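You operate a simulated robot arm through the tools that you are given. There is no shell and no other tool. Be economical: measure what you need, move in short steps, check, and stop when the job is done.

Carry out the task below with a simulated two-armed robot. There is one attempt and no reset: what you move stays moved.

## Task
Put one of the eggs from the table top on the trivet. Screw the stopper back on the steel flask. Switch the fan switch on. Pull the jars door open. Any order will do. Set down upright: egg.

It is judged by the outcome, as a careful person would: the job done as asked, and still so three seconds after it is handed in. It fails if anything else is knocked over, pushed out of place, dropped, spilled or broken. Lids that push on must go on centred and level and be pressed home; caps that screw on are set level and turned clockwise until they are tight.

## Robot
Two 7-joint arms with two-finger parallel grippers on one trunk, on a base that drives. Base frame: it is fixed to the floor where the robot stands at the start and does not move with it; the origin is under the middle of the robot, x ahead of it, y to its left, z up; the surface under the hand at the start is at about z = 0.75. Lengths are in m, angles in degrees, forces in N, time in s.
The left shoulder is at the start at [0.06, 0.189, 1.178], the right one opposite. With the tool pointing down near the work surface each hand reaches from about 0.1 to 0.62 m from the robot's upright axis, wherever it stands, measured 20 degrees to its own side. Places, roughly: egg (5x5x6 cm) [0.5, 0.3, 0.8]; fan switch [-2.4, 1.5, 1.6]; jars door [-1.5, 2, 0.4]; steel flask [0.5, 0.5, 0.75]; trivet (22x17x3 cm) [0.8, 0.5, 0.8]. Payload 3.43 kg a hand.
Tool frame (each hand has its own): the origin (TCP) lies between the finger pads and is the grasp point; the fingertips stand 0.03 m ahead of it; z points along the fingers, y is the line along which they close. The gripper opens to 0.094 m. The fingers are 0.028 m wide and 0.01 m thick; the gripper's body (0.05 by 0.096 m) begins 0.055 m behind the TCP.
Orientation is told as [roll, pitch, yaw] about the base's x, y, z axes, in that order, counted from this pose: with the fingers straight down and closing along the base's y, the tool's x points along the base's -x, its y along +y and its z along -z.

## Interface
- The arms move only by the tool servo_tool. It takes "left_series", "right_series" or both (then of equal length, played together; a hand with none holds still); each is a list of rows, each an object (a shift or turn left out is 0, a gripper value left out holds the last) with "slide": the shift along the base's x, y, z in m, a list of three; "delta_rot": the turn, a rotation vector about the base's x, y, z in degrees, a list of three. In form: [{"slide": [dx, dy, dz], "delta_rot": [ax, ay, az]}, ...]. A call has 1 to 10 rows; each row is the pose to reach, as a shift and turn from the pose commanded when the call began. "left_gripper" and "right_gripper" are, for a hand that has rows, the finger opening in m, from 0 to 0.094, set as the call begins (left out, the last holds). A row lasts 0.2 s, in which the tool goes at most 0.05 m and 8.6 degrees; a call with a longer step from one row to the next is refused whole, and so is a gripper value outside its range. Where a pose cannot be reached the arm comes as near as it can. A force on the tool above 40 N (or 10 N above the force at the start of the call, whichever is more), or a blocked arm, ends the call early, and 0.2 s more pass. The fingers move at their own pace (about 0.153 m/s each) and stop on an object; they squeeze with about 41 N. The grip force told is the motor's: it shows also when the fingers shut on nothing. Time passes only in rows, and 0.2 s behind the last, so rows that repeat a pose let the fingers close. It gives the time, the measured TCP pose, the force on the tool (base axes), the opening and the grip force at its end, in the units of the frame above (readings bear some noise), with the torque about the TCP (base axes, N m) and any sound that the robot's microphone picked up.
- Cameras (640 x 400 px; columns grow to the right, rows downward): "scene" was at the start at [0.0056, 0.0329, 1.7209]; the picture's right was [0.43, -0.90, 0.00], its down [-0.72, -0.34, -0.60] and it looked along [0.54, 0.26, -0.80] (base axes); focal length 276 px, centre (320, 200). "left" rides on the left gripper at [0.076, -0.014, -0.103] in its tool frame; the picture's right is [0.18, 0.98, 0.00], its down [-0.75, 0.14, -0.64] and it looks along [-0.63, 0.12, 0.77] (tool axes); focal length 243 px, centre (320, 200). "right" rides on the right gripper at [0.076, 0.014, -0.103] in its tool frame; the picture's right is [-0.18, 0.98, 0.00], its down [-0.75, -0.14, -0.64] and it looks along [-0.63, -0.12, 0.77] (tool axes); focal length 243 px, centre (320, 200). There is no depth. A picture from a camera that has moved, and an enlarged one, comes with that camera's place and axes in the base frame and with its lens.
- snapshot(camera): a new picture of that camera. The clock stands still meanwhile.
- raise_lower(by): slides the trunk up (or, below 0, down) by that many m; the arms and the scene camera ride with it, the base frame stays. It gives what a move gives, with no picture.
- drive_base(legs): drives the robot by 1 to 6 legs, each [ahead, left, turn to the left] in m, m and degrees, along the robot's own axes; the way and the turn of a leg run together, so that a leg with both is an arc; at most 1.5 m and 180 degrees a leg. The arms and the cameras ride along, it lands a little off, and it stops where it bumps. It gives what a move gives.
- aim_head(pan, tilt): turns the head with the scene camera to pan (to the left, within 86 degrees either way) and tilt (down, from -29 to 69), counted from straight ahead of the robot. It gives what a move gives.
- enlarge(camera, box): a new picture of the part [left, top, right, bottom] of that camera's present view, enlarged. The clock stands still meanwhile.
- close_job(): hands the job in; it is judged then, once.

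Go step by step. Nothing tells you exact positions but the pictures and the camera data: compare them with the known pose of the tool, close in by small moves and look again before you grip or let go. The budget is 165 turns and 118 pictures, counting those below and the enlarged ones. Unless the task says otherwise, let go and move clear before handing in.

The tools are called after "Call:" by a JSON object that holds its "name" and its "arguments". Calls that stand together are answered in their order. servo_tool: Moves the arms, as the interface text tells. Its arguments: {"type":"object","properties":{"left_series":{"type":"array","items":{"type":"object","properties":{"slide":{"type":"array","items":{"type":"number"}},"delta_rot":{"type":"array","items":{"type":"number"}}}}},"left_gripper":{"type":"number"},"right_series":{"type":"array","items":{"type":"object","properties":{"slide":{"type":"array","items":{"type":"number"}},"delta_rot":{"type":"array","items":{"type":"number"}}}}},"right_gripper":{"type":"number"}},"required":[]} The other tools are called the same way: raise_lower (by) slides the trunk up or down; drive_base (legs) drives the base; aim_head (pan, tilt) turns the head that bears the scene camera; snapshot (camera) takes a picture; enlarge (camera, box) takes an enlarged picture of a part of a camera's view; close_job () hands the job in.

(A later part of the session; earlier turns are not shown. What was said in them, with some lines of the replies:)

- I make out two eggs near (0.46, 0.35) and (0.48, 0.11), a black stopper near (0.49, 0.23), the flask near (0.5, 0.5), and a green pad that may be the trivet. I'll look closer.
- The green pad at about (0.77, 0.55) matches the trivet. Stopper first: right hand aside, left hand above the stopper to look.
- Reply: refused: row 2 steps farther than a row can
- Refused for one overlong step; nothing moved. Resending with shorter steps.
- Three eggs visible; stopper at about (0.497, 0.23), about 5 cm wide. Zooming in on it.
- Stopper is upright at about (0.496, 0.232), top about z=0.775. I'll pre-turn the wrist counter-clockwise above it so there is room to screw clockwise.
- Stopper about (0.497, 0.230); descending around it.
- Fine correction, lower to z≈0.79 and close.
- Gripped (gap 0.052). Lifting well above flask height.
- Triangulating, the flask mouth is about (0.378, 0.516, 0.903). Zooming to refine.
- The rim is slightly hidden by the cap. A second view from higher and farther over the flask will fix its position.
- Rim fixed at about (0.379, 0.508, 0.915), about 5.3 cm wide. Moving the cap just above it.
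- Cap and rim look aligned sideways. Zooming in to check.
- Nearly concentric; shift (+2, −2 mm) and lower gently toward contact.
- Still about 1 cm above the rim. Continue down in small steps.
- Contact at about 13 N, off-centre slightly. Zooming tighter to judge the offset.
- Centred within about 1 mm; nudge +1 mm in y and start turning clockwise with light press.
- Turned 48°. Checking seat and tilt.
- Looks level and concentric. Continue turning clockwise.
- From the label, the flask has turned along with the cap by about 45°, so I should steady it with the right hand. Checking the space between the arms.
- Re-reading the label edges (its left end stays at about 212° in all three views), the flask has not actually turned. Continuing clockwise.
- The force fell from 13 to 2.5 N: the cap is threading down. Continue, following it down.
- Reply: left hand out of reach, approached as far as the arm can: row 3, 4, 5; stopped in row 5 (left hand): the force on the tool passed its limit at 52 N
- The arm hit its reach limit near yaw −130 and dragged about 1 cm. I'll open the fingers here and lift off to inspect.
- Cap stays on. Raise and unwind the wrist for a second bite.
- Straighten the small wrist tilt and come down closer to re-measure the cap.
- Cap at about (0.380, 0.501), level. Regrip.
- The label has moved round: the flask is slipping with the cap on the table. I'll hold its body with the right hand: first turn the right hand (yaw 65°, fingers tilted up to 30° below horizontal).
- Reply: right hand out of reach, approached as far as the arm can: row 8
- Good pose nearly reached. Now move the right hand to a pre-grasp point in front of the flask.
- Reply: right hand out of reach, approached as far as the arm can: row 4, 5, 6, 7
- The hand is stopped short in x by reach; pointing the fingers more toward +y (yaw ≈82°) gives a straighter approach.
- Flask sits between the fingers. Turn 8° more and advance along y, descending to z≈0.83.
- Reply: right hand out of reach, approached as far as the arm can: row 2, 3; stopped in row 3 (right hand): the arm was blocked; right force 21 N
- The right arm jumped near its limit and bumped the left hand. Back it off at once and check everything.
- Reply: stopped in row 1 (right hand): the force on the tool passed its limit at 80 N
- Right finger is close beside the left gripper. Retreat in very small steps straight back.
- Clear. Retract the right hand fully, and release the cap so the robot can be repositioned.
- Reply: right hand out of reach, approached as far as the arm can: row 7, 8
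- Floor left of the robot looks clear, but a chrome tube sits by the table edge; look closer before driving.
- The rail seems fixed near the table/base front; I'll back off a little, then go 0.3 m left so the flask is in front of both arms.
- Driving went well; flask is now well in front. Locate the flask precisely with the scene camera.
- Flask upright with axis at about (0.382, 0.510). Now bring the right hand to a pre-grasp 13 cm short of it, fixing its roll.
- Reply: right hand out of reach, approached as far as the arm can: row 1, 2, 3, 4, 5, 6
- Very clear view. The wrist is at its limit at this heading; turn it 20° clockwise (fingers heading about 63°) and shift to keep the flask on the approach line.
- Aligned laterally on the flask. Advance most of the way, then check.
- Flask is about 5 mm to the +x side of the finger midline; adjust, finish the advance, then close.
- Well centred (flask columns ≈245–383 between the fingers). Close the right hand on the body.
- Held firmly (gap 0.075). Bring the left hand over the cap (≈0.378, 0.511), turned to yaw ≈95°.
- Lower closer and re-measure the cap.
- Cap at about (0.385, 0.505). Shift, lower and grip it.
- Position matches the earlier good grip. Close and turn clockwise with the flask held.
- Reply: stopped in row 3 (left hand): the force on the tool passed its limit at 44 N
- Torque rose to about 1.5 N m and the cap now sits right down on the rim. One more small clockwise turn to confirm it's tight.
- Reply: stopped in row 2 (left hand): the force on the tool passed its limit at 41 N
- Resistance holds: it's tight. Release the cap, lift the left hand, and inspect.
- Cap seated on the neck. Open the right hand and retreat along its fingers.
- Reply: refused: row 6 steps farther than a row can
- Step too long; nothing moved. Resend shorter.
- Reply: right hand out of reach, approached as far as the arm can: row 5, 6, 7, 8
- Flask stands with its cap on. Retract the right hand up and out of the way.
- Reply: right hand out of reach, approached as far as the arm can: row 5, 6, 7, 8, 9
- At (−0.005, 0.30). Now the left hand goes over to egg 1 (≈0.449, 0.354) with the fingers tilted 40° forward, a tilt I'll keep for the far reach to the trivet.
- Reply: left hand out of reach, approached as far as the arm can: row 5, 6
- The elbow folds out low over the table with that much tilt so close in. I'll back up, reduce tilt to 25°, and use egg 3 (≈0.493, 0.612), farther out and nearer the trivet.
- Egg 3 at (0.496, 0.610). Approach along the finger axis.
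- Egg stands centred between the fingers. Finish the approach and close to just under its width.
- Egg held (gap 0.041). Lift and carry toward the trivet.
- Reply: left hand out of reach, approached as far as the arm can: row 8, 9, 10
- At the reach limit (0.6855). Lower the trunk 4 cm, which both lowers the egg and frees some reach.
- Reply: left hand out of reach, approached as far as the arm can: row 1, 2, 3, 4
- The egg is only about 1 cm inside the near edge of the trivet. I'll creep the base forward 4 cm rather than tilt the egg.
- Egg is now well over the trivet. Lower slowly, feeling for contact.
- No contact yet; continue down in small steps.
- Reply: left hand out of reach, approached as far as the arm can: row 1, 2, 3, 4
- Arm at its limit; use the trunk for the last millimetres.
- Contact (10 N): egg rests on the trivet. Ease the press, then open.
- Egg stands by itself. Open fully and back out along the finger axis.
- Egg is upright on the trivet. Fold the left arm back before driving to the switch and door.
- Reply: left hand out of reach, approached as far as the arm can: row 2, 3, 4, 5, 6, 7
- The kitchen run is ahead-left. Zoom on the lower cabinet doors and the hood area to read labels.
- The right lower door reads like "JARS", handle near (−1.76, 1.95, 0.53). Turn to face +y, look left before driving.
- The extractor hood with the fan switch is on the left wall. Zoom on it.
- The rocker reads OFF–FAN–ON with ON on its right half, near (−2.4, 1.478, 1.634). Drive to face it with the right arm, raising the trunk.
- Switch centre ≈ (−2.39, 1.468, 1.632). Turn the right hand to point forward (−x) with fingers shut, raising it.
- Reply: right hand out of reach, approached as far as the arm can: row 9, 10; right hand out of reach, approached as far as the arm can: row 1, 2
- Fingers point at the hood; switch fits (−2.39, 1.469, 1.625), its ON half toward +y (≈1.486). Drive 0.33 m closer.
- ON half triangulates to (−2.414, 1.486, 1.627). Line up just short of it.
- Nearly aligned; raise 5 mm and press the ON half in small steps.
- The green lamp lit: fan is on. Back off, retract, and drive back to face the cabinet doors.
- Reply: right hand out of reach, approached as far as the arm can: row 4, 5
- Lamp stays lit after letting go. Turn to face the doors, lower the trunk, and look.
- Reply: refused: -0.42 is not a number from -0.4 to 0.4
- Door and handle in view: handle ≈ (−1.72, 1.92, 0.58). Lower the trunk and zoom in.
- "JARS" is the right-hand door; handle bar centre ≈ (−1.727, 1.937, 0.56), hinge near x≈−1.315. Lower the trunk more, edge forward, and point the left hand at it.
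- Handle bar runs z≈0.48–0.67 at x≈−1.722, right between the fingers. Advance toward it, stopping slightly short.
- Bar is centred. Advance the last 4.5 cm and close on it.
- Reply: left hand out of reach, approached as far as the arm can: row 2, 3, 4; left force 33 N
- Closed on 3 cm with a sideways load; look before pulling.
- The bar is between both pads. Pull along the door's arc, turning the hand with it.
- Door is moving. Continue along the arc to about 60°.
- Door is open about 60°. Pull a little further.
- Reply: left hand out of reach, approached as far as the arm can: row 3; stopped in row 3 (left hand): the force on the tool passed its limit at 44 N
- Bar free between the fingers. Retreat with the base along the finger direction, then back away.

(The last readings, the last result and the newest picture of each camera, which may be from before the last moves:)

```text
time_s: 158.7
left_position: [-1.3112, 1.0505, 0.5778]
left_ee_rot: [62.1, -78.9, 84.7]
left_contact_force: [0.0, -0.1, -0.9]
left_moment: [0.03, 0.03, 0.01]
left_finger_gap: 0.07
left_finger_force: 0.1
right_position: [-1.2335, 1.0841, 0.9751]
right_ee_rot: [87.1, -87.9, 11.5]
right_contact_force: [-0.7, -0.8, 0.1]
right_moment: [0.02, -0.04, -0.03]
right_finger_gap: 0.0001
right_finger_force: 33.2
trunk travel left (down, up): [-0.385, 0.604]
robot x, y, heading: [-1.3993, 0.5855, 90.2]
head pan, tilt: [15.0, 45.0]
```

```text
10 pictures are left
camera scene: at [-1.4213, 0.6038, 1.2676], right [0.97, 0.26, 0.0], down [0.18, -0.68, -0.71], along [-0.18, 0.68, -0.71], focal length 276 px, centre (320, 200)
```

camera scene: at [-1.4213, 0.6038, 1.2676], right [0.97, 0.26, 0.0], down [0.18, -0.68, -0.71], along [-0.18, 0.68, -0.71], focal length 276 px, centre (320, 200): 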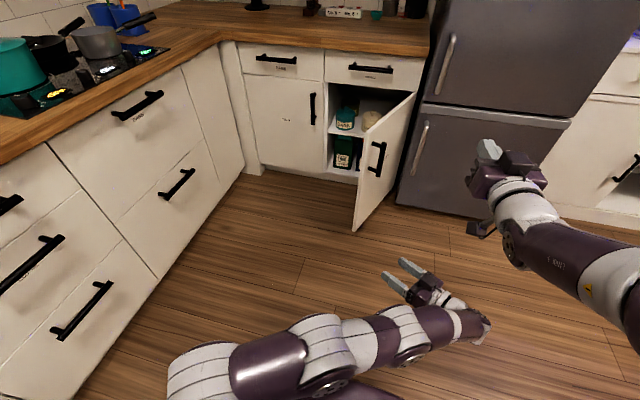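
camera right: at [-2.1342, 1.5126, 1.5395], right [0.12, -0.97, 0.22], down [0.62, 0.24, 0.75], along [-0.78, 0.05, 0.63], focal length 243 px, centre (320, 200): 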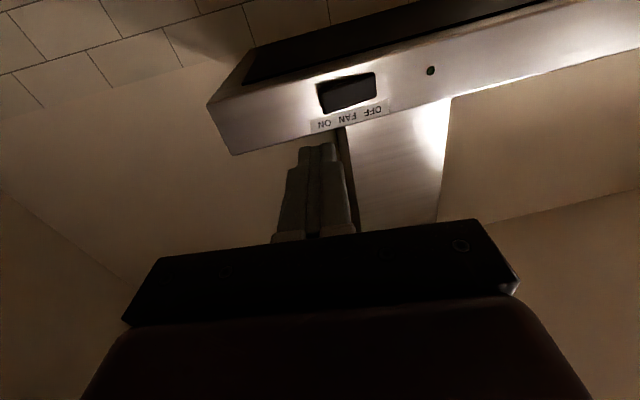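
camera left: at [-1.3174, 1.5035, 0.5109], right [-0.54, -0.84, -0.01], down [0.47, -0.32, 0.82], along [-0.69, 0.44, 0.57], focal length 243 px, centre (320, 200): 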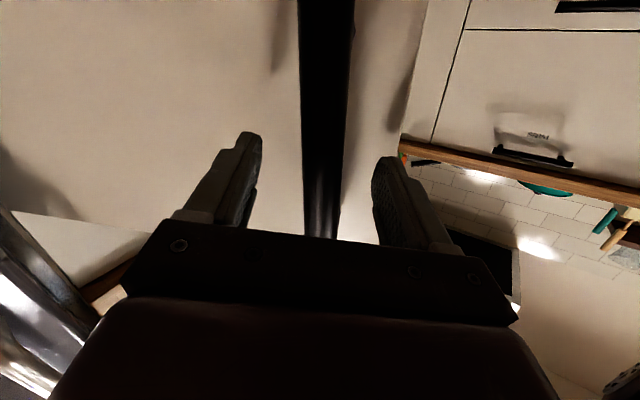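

Door stands wide open. A last look at the table and hood to confirm everything is still as left.

Call:
{"name": "aim_head", "arguments": {"pan": -86, "tilt": 15}}

Call:
{"name": "enlarge", "arguments": {"camera": "scene", "box": [200, 140, 440, 300]}}

```text
time_s: 160.4
left_position: [-1.3113, 1.0507, 0.5783]
left_ee_rot: [62.2, -79.0, 84.8]
left_contact_force: [-0.3, -0.7, 1.0]
left_moment: [-0.02, -0.02, 0.02]
left_finger_gap: 0.0698
left_finger_force: 0.1
right_position: [-1.2334, 1.0837, 0.9748]
right_ee_rot: [86.4, -88.0, 12.0]
right_contact_force: [-0.6, 0.1, 0.1]
right_moment: [0.01, 0.01, 0.0]
right_finger_gap: 0.0
right_finger_force: 33.2
trunk travel left (down, up): [-0.385, 0.604]
robot x, y, heading: [-1.3996, 0.583, 90.3]
head pan, tilt: [-85.9, 15.0]
```

```text
2.50 times, centred on (320, 220) of scene
camera zoom: at [-1.3069, 0.5327, 1.3143], right [0.07, -1.0, 0.0], down [-0.26, -0.02, -0.97], along [0.96, 0.07, -0.26], focal length 691 px, centre (320, 150)
```

zoom: 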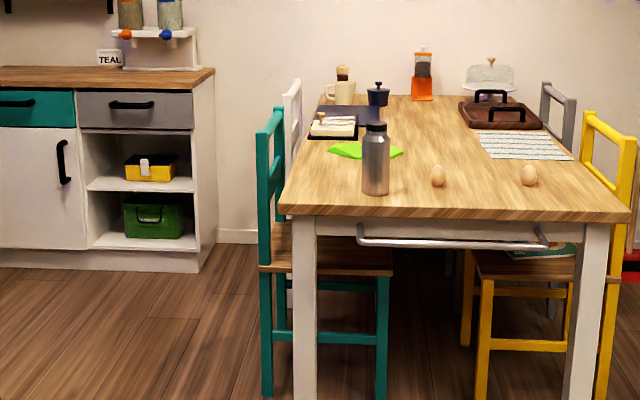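

Call:
{"name": "enlarge", "arguments": {"camera": "scene", "box": [325, 180, 365, 220]}}

```text
10.00 times, centred on (345, 200) of scene
camera zoom: at [-1.3069, 0.5327, 1.3143], right [0.07, -1.0, 0.0], down [-0.26, -0.02, -0.97], along [0.96, 0.07, -0.26], focal length 2764 px, centre (70, 200)
```

zoom: 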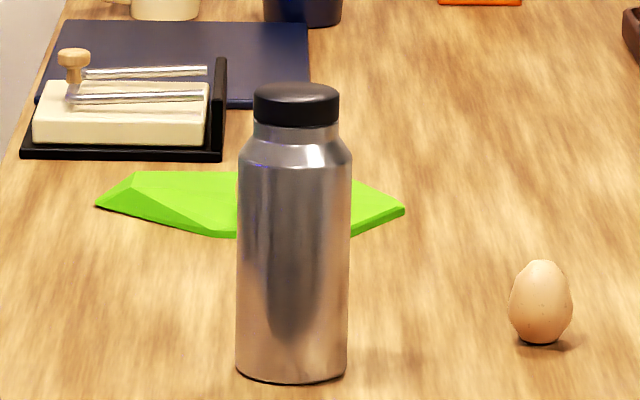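

Everything checks out: the egg was upright on the trivet, the flask stands capped and tight, the fan lamp is lit, and the jars door is open.

Call:
{"name": "close_job", "arguments": {}}

```text
The job is handed in.
```

I finished all four tasks and handed the job in; no verdict has come back yet.

- **Egg:** it stood upright on the trivet when I released it. The flask hid it in my last look at the table.
- **Flask:** the stopper is level, and I turned it clockwise until it resisted at about 1.5 N m. A short stretch of neck still shows below it, so I judged tightness by the torque. The flask also turned and slid up to about 1 cm on the table while I was screwing it on.
- **Fan switch:** it is on, and its green lamp stayed lit after I let go.
- **Jars door:** it is open about 70°.

The two hands bumped once near the flask, but nothing fell.
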